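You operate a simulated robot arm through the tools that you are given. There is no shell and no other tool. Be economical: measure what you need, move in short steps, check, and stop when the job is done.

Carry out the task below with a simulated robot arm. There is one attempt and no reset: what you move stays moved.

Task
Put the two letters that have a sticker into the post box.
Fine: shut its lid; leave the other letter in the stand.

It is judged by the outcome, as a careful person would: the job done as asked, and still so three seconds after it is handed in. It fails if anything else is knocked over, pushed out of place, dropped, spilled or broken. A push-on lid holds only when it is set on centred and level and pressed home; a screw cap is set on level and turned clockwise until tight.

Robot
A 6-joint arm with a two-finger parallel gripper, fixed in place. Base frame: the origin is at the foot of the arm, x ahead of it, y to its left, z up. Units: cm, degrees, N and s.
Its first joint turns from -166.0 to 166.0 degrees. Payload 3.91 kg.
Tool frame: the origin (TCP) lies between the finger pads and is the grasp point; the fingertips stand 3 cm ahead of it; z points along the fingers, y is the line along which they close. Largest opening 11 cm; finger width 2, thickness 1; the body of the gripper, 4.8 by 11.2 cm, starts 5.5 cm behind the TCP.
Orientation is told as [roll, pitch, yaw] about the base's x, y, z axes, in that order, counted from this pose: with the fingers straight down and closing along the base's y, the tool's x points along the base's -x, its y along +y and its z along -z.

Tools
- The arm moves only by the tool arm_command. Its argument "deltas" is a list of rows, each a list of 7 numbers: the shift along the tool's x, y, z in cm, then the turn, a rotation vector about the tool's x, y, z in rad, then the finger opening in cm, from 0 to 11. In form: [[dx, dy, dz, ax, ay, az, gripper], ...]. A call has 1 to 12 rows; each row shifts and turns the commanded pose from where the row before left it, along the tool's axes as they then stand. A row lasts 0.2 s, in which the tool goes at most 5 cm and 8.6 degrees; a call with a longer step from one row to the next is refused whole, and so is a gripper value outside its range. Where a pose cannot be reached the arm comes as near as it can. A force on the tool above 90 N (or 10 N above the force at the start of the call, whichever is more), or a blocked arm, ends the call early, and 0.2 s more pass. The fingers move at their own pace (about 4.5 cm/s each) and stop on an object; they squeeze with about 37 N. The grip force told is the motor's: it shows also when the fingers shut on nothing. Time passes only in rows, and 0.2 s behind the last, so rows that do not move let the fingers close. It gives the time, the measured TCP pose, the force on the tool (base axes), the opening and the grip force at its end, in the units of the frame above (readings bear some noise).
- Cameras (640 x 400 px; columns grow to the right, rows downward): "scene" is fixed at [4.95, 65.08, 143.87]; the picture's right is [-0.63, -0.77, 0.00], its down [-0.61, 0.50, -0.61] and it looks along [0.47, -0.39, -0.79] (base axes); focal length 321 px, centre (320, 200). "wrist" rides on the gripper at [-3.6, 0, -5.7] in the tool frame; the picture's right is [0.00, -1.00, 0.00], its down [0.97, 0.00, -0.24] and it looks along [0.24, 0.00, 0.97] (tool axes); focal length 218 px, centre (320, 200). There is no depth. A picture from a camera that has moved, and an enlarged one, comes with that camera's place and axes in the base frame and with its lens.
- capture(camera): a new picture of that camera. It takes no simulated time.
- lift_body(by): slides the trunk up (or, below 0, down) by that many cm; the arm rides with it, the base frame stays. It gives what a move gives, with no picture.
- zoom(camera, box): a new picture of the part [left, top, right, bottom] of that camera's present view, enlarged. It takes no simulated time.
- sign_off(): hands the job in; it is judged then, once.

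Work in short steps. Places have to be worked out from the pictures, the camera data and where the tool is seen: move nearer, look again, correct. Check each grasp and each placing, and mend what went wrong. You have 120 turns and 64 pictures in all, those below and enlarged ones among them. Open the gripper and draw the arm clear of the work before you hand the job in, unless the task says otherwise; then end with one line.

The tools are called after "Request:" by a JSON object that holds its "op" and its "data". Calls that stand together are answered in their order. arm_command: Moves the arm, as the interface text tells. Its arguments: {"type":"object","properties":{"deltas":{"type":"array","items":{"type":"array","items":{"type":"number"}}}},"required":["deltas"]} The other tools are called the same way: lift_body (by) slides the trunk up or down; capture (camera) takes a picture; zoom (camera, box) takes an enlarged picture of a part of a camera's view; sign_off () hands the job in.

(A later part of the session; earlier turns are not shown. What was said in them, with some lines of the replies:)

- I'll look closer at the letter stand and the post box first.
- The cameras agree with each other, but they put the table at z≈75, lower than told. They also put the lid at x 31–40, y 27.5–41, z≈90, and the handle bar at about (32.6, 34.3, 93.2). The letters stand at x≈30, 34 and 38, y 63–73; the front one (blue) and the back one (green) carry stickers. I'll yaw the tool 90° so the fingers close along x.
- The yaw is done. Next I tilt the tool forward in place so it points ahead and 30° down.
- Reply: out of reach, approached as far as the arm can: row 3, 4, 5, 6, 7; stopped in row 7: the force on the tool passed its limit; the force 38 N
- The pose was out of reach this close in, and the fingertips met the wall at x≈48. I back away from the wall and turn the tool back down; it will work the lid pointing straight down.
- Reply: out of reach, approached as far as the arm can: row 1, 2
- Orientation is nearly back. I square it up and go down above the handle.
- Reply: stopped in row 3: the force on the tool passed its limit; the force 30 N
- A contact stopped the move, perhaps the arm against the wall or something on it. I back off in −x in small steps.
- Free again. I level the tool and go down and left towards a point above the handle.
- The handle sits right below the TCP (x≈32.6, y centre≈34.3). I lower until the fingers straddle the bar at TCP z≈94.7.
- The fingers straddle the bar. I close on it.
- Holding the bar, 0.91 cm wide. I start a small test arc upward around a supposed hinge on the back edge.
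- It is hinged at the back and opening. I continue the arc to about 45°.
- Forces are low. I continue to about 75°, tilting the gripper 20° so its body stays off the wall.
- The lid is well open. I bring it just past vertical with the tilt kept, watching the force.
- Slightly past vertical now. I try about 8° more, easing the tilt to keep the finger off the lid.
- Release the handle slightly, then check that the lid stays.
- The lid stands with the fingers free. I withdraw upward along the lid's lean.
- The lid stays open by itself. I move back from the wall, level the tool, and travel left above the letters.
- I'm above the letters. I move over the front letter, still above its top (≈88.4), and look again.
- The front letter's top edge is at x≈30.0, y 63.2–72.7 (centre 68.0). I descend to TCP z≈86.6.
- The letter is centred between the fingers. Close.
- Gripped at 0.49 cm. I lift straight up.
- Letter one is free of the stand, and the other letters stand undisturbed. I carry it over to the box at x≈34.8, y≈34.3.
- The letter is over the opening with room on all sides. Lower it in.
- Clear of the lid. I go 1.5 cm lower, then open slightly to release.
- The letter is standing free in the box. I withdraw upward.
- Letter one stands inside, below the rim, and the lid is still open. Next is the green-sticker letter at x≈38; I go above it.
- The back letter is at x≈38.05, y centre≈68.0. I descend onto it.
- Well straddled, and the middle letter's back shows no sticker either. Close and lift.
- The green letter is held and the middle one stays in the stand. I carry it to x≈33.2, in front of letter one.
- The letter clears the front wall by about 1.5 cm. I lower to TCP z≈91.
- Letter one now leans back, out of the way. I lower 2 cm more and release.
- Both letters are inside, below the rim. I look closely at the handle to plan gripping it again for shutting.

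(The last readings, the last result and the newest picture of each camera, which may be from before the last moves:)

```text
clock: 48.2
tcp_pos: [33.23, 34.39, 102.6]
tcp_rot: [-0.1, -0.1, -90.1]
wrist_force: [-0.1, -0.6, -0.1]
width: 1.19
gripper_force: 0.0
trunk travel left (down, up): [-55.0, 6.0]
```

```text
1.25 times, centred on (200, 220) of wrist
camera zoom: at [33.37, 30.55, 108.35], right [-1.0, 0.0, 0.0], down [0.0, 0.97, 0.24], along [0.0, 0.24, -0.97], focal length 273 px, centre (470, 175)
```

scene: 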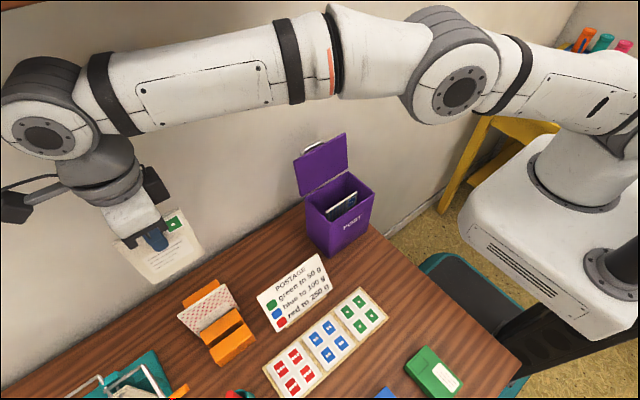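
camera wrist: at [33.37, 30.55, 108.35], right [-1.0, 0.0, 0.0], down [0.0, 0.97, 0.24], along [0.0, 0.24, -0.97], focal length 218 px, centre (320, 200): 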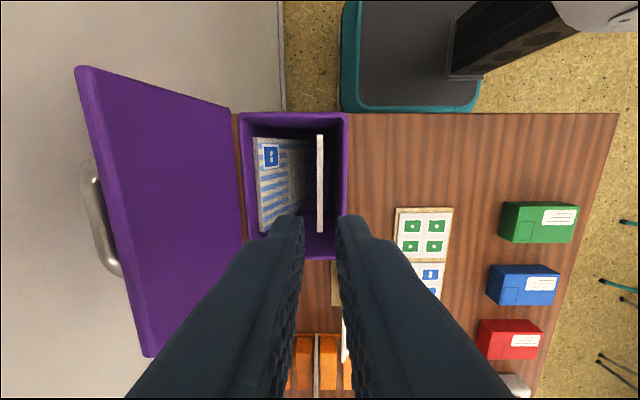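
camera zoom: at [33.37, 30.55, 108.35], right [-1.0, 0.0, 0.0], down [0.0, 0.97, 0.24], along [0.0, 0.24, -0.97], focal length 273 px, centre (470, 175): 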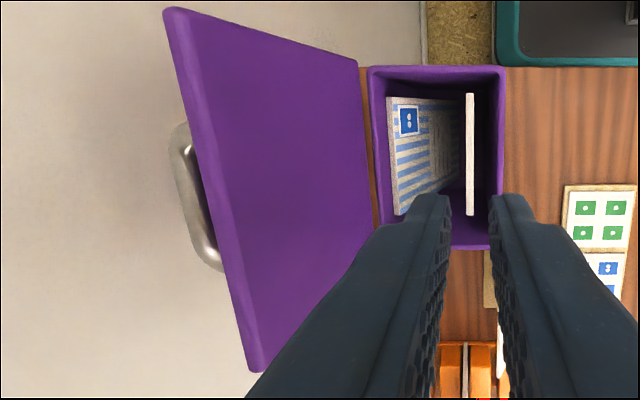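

The lid leans about 10–14° past vertical, with the bar near (45.3, 34.4, 96.5). I return above the handle with the same 14° tilt I left with.

Request:
{"op": "arm_command", "data": {"deltas": [[0, 0, -2.75, 0, 0, 0, 2.4], [0, 0, -2.75, 0, 0, 0, 2.4], [0, 0, 0, -0.0817, 0, 0, 2.4], [0, 0, 0, -0.0817, 0, 0, 2.4], [0, 0, 0, -0.0817, 0, 0, 2.4], [0, 2.745, 0.685, 0, 0, 0, 2.4], [0, 2.745, 0.685, 0, 0, 0, 2.4], [0, 2.745, 0.685, 0, 0, 0, 2.4], [0, 2.745, 0.685, 0, 0, 0, 2.4], [0, -0.6, 2.4, 0, 0, 0, 2.4], [0, 0, 0, 0, 0, 0, 2.4]]}}

Request:
{"op": "capture", "data": {"camera": "wrist"}}

Request:
{"op": "zoom", "data": {"camera": "scene", "box": [260, 90, 380, 210]}}

```text
clock: 50.6
tcp_pos: [44.78, 34.27, 105.64]
tcp_rot: [14.1, 0.0, -90.1]
wrist_force: [-1.1, -0.8, 0.3]
width: 2.38
gripper_force: 0.0
trunk travel left (down, up): [-55.0, 6.0]
```

```text
25 pictures are left
camera wrist: at [43.34, 30.53, 111.15], right [-0.97, 0.0, -0.24], down [-0.06, 0.97, 0.23], along [0.24, 0.24, -0.94], focal length 218 px, centre (320, 200)
```

wrist: 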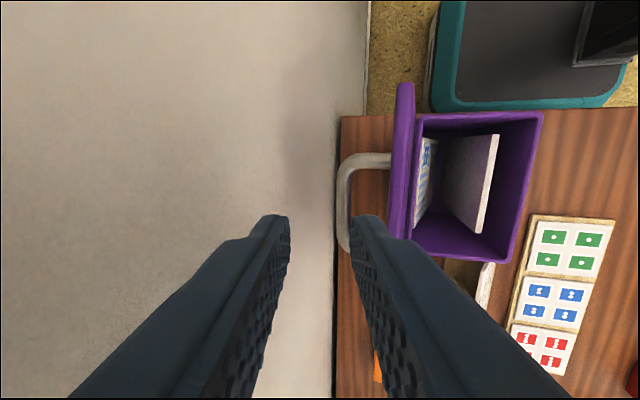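

```text
3.33 times, centred on (320, 150) of scene
camera zoom: at [4.95, 65.08, 143.87], right [-0.63, -0.77, 0.0], down [-0.61, 0.5, -0.61], along [0.47, -0.39, -0.79], focal length 1068 px, centre (320, 367)
```

zoom: 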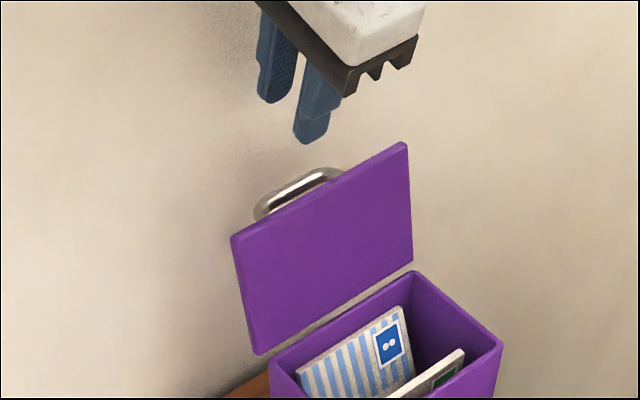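

The bar is at x≈45.4, z≈96.5, and the wall is at ≈50, so there is room. I descend with the fingers straddling the bar.

Request:
{"op": "arm_command", "data": {"deltas": [[0, -0.22, 2.0, 0, 0, 0, 2.4], [0, -0.48, 1.94, 0, 0, 0, 2.4], [0, -0.36, 1.45, 0, 0, 0, 2.4], [0, -0.27, 1.07, 0, 0, 0, 2.4], [0, -0.27, 1.07, 0, 0, 0, 2.4], [0, 0, 0, 0, 0, 0, 2.4]]}}

Request:
{"op": "capture", "data": {"camera": "wrist"}}

Request:
{"op": "zoom", "data": {"camera": "scene", "box": [260, 90, 380, 210]}}

```text
clock: 51.7
tcp_pos: [45.46, 34.31, 99.95]
tcp_rot: [15.3, 0.8, -90.0]
wrist_force: [1.0, -17.5, 50.9]
width: 1.73
gripper_force: 0.1
trunk travel left (down, up): [-55.0, 6.0]
stopped in row 5: the force on the tool passed its limit (the readings are from after the stop); the commanded pose is now the measured one
```

```text
23 pictures are left
camera wrist: at [43.98, 30.46, 105.34], right [-0.96, 0.0, -0.26], down [-0.06, 0.97, 0.25], along [0.26, 0.26, -0.93], focal length 218 px, centre (320, 200)
```

wrist: 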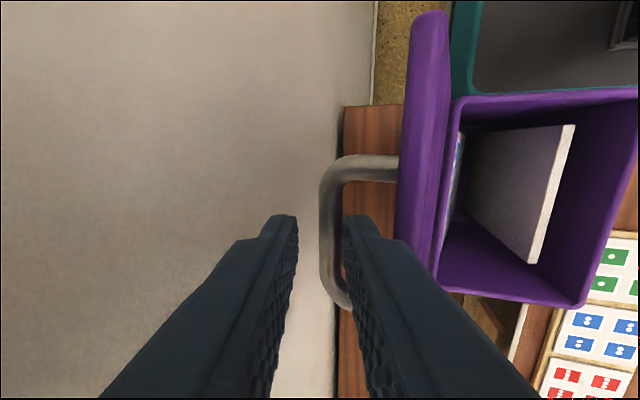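

```text
3.33 times, centred on (320, 150) of scene
camera zoom: at [4.95, 65.08, 143.87], right [-0.63, -0.77, 0.0], down [-0.61, 0.5, -0.61], along [0.47, -0.39, -0.79], focal length 1068 px, centre (320, 367)
```

zoom: 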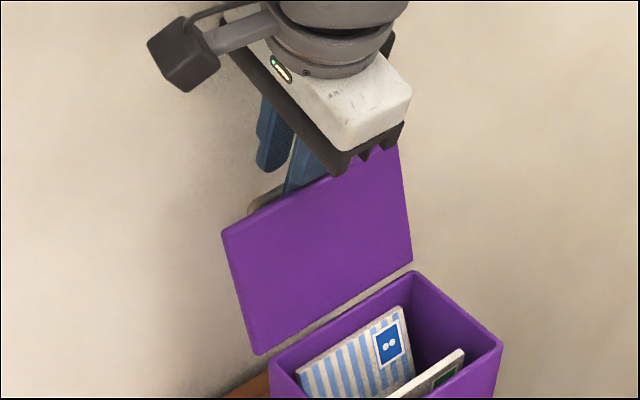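

The descent stopped at 51 N. The stepped part of the inner finger seems to have landed on the lid's edge and pushed the lid back to about 105°. I rise a little, then use that finger to ease the lid forward to nearly vertical.

Request:
{"op": "arm_command", "data": {"deltas": [[0, 0.1, -0.5, 0, 0, 0, 1.8], [0, 0.1, -0.4, 0, 0, 0, 1.8], [0, -0.5, -0.12, 0, 0, 0, 1.8], [0, -0.5, -0.12, 0, 0, 0, 1.8], [0, 0, 0, 0, 0, 0, 1.8]]}}

Request:
{"op": "zoom", "data": {"camera": "scene", "box": [260, 90, 380, 210]}}

```text
clock: 52.9
tcp_pos: [44.29, 34.71, 100.25]
tcp_rot: [14.8, 0.6, -90.0]
wrist_force: [2.6, 3.2, 10.2]
width: 1.59
gripper_force: 0.0
trunk travel left (down, up): [-55.0, 6.0]
```

```text
3.33 times, centred on (320, 150) of scene
camera zoom: at [4.95, 65.08, 143.87], right [-0.63, -0.77, 0.0], down [-0.61, 0.5, -0.61], along [0.47, -0.39, -0.79], focal length 1068 px, centre (320, 367)
```

zoom: 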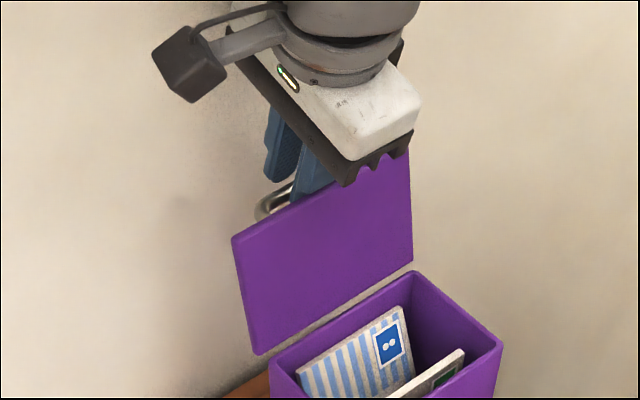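

Lid's back at about 100°. I check the wrist view for what touches.

Request:
{"op": "zoom", "data": {"camera": "wrist", "box": [220, 80, 500, 380]}}

```text
1.33 times, centred on (360, 230) of wrist
camera zoom: at [42.83, 30.83, 105.66], right [-0.97, 0.0, -0.26], down [-0.06, 0.97, 0.24], along [0.25, 0.25, -0.94], focal length 291 px, centre (267, 160)
```

zoom: 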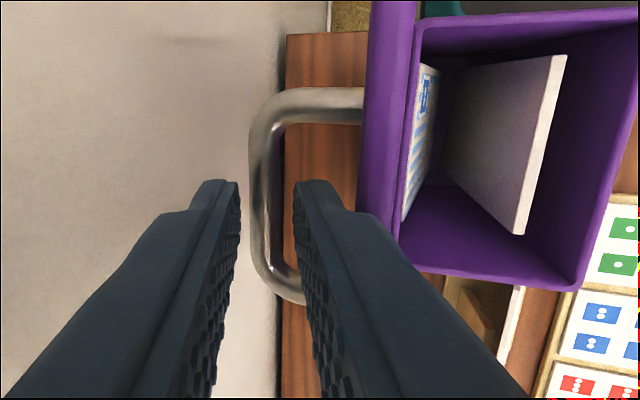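

The bar lies centred between the fingers in plan view; only the wider part of the inner finger catches the lid edge. I rise slightly, narrow to 1.3, reduce the tilt to 9° about the tips, and go down gently.

Request:
{"op": "arm_command", "data": {"deltas": [[0, 0.15, -0.6, 0, 0, 0, 1.3], [0, 0.135, 0, 0.045, 0, 0, 1.3], [0, 0.135, 0, 0.045, 0, 0, 1.3], [0, 0, 0, 0, 0, 0, 1.3]]}}

Request:
{"op": "zoom", "data": {"camera": "wrist", "box": [220, 80, 500, 380]}}

```text
clock: 53.9
tcp_pos: [44.53, 34.56, 100.94]
tcp_rot: [9.6, 0.5, -90.0]
wrist_force: [-0.3, -0.5, 0.3]
width: 1.31
gripper_force: 0.0
trunk travel left (down, up): [-55.0, 6.0]
```

```text
1.33 times, centred on (360, 230) of wrist
camera zoom: at [43.63, 30.78, 106.45], right [-0.99, 0.0, -0.17], down [-0.04, 0.97, 0.25], along [0.16, 0.25, -0.95], focal length 291 px, centre (267, 160)
```

zoom: 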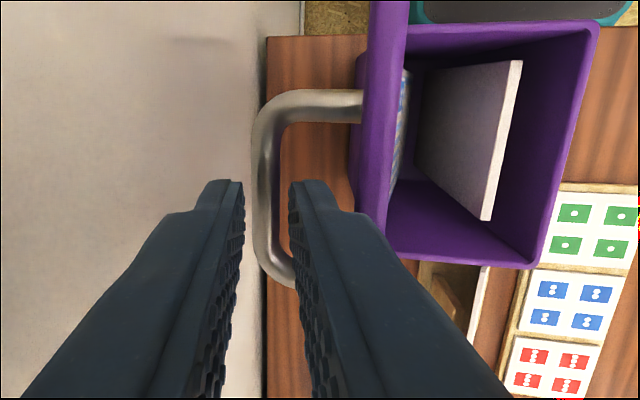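

Free again, with the bar exactly on the tool axis. I go along the tool axis 2.2 cm in small steps.

Request:
{"op": "arm_command", "data": {"deltas": [[0, -0.02, 0.5, 0, 0, 0, 1.3], [0, -0.02, 0.5, 0, 0, 0, 1.3], [0, -0.02, 0.4, 0, 0, 0, 1.3], [0, -0.02, 0.4, 0, 0, 0, 1.3], [0, -0.02, 0.4, 0, 0, 0, 1.3], [0, 0, 0, 0, 0, 0, 1.3]]}}

Request:
{"op": "zoom", "data": {"camera": "wrist", "box": [220, 80, 500, 380]}}

```text
clock: 55.3
tcp_pos: [44.76, 34.59, 98.67]
tcp_rot: [9.7, 0.4, -90.0]
wrist_force: [1.2, 0.4, -0.8]
width: 1.26
gripper_force: 0.1
trunk travel left (down, up): [-55.0, 6.0]
```

```text
1.33 times, centred on (360, 230) of wrist
camera zoom: at [43.88, 30.8, 104.24], right [-0.99, 0.0, -0.17], down [-0.04, 0.97, 0.25], along [0.16, 0.25, -0.95], focal length 291 px, centre (267, 160)
```

zoom: 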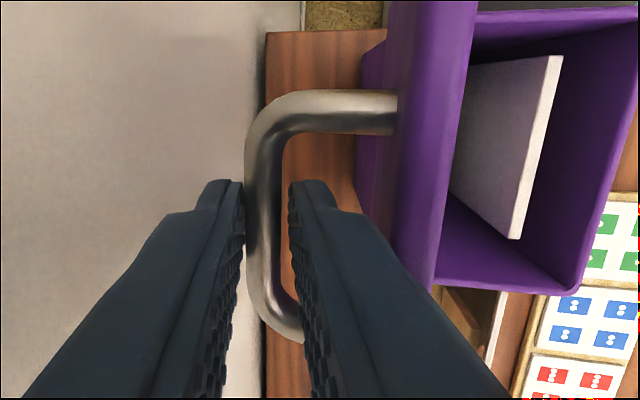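

Now the bar is between the fingers. Close on it.

Request:
{"op": "arm_command", "data": {"deltas": [[0, 0, 0, 0, 0, 0, 0.6], [0, 0, 0, 0, 0, 0, 0], [0, 0, 0, 0, 0, 0, 0]]}}

```text
clock: 56.1
tcp_pos: [44.84, 34.67, 98.75]
tcp_rot: [9.8, 0.4, -89.8]
wrist_force: [1.4, -0.3, 1.5]
width: 0.97
gripper_force: 45.2
trunk travel left (down, up): [-55.0, 6.0]
```

Gripped. I reverse the arc, closing the lid from about 101° down to vertical and beyond.

Request:
{"op": "arm_command", "data": {"deltas": [[0, -0.525, -0.43, 0, 0, 0, 0], [0, -0.525, -0.43, 0, 0, 0, 0], [0, -0.643, -0.369, 0, 0, 0, 0], [0, -0.643, -0.369, 0, 0, 0, 0], [0, -0.7, -0.252, 0, 0, 0, 0], [0, -0.7, -0.252, 0, 0, 0, 0], [0, -0.73, -0.125, 0, 0, 0, 0], [0, -0.73, -0.125, 0, 0, 0, 0], [0, 0, 0, 0, 0, 0, 0]]}}

Request:
{"op": "zoom", "data": {"camera": "scene", "box": [260, 90, 400, 260]}}

```text
clock: 58.1
tcp_pos: [39.18, 34.5, 100.09]
tcp_rot: [9.5, 0.5, -90.0]
wrist_force: [-0.1, 0.9, -3.1]
width: 0.98
gripper_force: 44.7
trunk travel left (down, up): [-55.0, 6.0]
```

```text
2.35 times, centred on (330, 175) of scene
camera zoom: at [4.95, 65.08, 143.87], right [-0.63, -0.77, 0.0], down [-0.61, 0.5, -0.61], along [0.47, -0.39, -0.79], focal length 754 px, centre (296, 259)
```

zoom: 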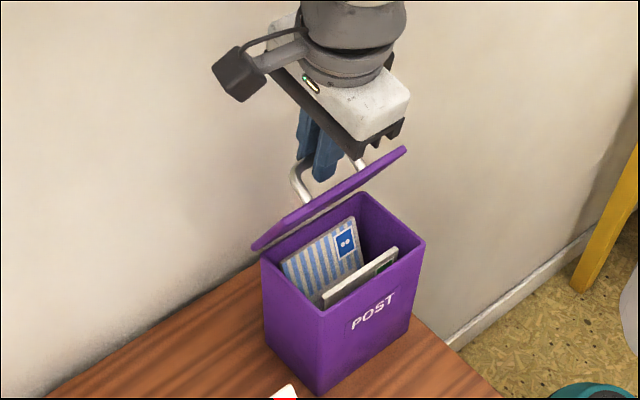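

Closing smoothly. I continue to about 15° open, straightening the tool.

Request:
{"op": "arm_command", "data": {"deltas": [[0, -0.666, 0.007, 0.042, 0, 0, 0], [0, -0.665, 0.038, 0.042, 0, 0, 0], [0, -0.634, 0.197, 0.042, 0, 0, 0], [0, -0.625, 0.227, 0.042, 0, 0, 0], [0, -0.645, 0.37, 0, 0, 0, 0], [0, -0.645, 0.37, 0, 0, 0, 0], [0, -0.57, 0.48, 0, 0, 0, 0], [0, -0.57, 0.48, 0, 0, 0, 0], [0, -0.48, 0.57, 0, 0, 0, 0], [0, -0.48, 0.57, 0, 0, 0, 0], [0, 0, 0, 0, 0, 0, 0]]}}

Request:
{"op": "zoom", "data": {"camera": "scene", "box": [260, 90, 400, 260]}}

```text
clock: 60.5
tcp_pos: [33.32, 34.59, 96.63]
tcp_rot: [0.0, 0.5, -90.0]
wrist_force: [0.4, -1.5, -0.1]
width: 0.95
gripper_force: 45.0
trunk travel left (down, up): [-55.0, 6.0]
```

```text
2.35 times, centred on (330, 175) of scene
camera zoom: at [4.95, 65.08, 143.87], right [-0.63, -0.77, 0.0], down [-0.61, 0.5, -0.61], along [0.47, -0.39, -0.79], focal length 754 px, centre (296, 259)
```

zoom: 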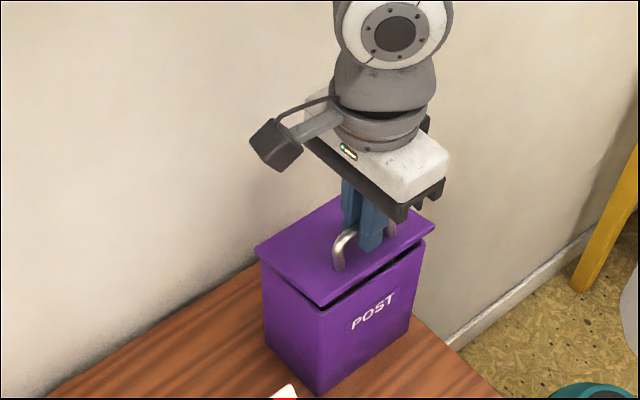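

Nearly shut. I finish the arc with a light press.

Request:
{"op": "arm_command", "data": {"deltas": [[0, -0.27, 0.445, 0, 0, 0, 0], [0, -0.27, 0.445, 0, 0, 0, 0], [0, -0.17, 0.36, 0, 0, 0, 0], [0, -0.15, 0.36, 0, 0, 0, 0], [0, 0, 0.2, 0, 0, 0, 0], [0, 0, 0, 0, 0, 0, 0]]}}

Request:
{"op": "zoom", "data": {"camera": "scene", "box": [260, 90, 400, 260]}}

```text
clock: 61.9
tcp_pos: [32.39, 34.64, 94.86]
tcp_rot: [0.1, 0.8, -90.0]
wrist_force: [1.8, -5.8, 36.5]
width: 0.94
gripper_force: 44.8
trunk travel left (down, up): [-55.0, 6.0]
```

```text
2.35 times, centred on (330, 175) of scene
camera zoom: at [4.95, 65.08, 143.87], right [-0.63, -0.77, 0.0], down [-0.61, 0.5, -0.61], along [0.47, -0.39, -0.79], focal length 754 px, centre (296, 259)
```

zoom: 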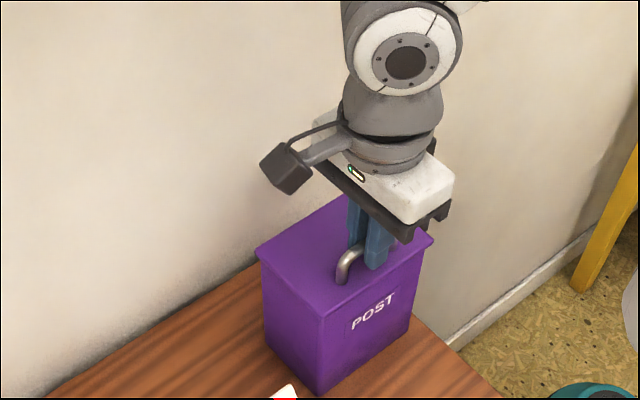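

The lid is down with 36 N on it. I release and withdraw upward.

Request:
{"op": "arm_command", "data": {"deltas": [[0, 0, -0.2, 0, 0, 0, 0.5], [0, 0, 0, 0, 0, 0, 2.5], [0, 0, 0, 0, 0, 0, 3], [0, 0, 0, 0, 0, 0, 3], [0, 0, -1.5, 0, 0, 0, 3], [0, 0, -3, 0, 0, 0, 3], [0, 0, -4, 0, 0, 0, 3], [0, 0, -4, 0, 0, 0, 3], [0, -1, -3, 0, 0, 0, 3], [0, 0, 0, 0, 0, 0, 3]]}}

Request:
{"op": "capture", "data": {"camera": "scene"}}

Request:
{"op": "zoom", "data": {"camera": "scene", "box": [280, 150, 400, 270]}}

Request:
{"op": "capture", "data": {"camera": "wrist"}}

```text
clock: 64.1
tcp_pos: [31.43, 34.44, 110.38]
tcp_rot: [0.0, 0.6, -90.1]
wrist_force: [0.6, -0.5, 0.2]
width: 3.0
gripper_force: 0.1
trunk travel left (down, up): [-55.0, 6.0]
```

```text
14 pictures are left
```

scene: 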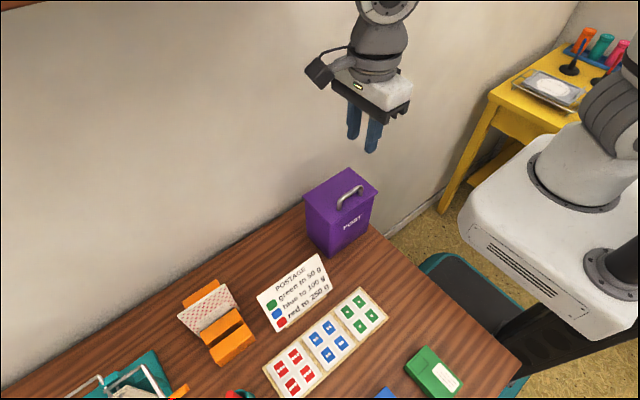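

```text
3.33 times, centred on (340, 210) of scene
camera zoom: at [4.95, 65.08, 143.87], right [-0.63, -0.77, 0.0], down [-0.61, 0.5, -0.61], along [0.47, -0.39, -0.79], focal length 1068 px, centre (253, 167)
```

zoom: 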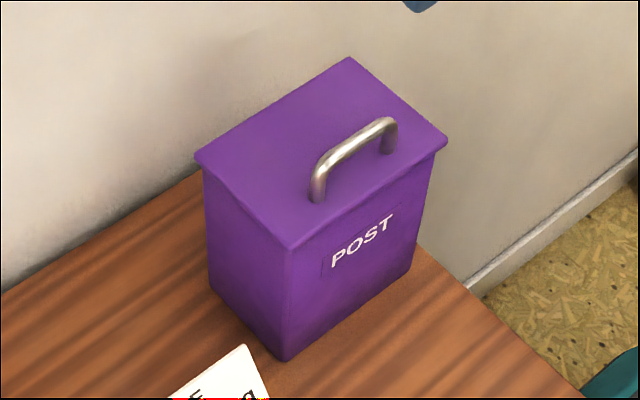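

```text
12 pictures are left
camera wrist: at [31.58, 30.67, 116.08], right [-1.0, 0.0, 0.0], down [0.0, 0.97, 0.25], along [0.0, 0.25, -0.97], focal length 218 px, centre (320, 200)
```

wrist: 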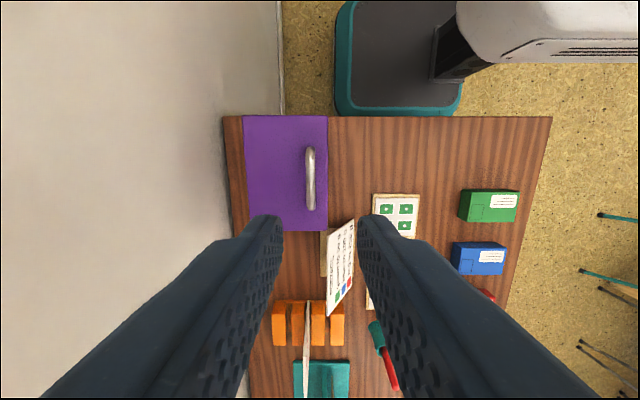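

The lid is fully shut and the box hasn't moved. The unstickered letter stays in the stand, and the arm is clear with the gripper open. I hand the job in.

Request:
{"op": "sign_off", "data": {}}

```text
The job is handed in.
```

Both letters with stickers (blue and green) are in the post box with its lid shut, and the letter without a sticker is still in the stand.
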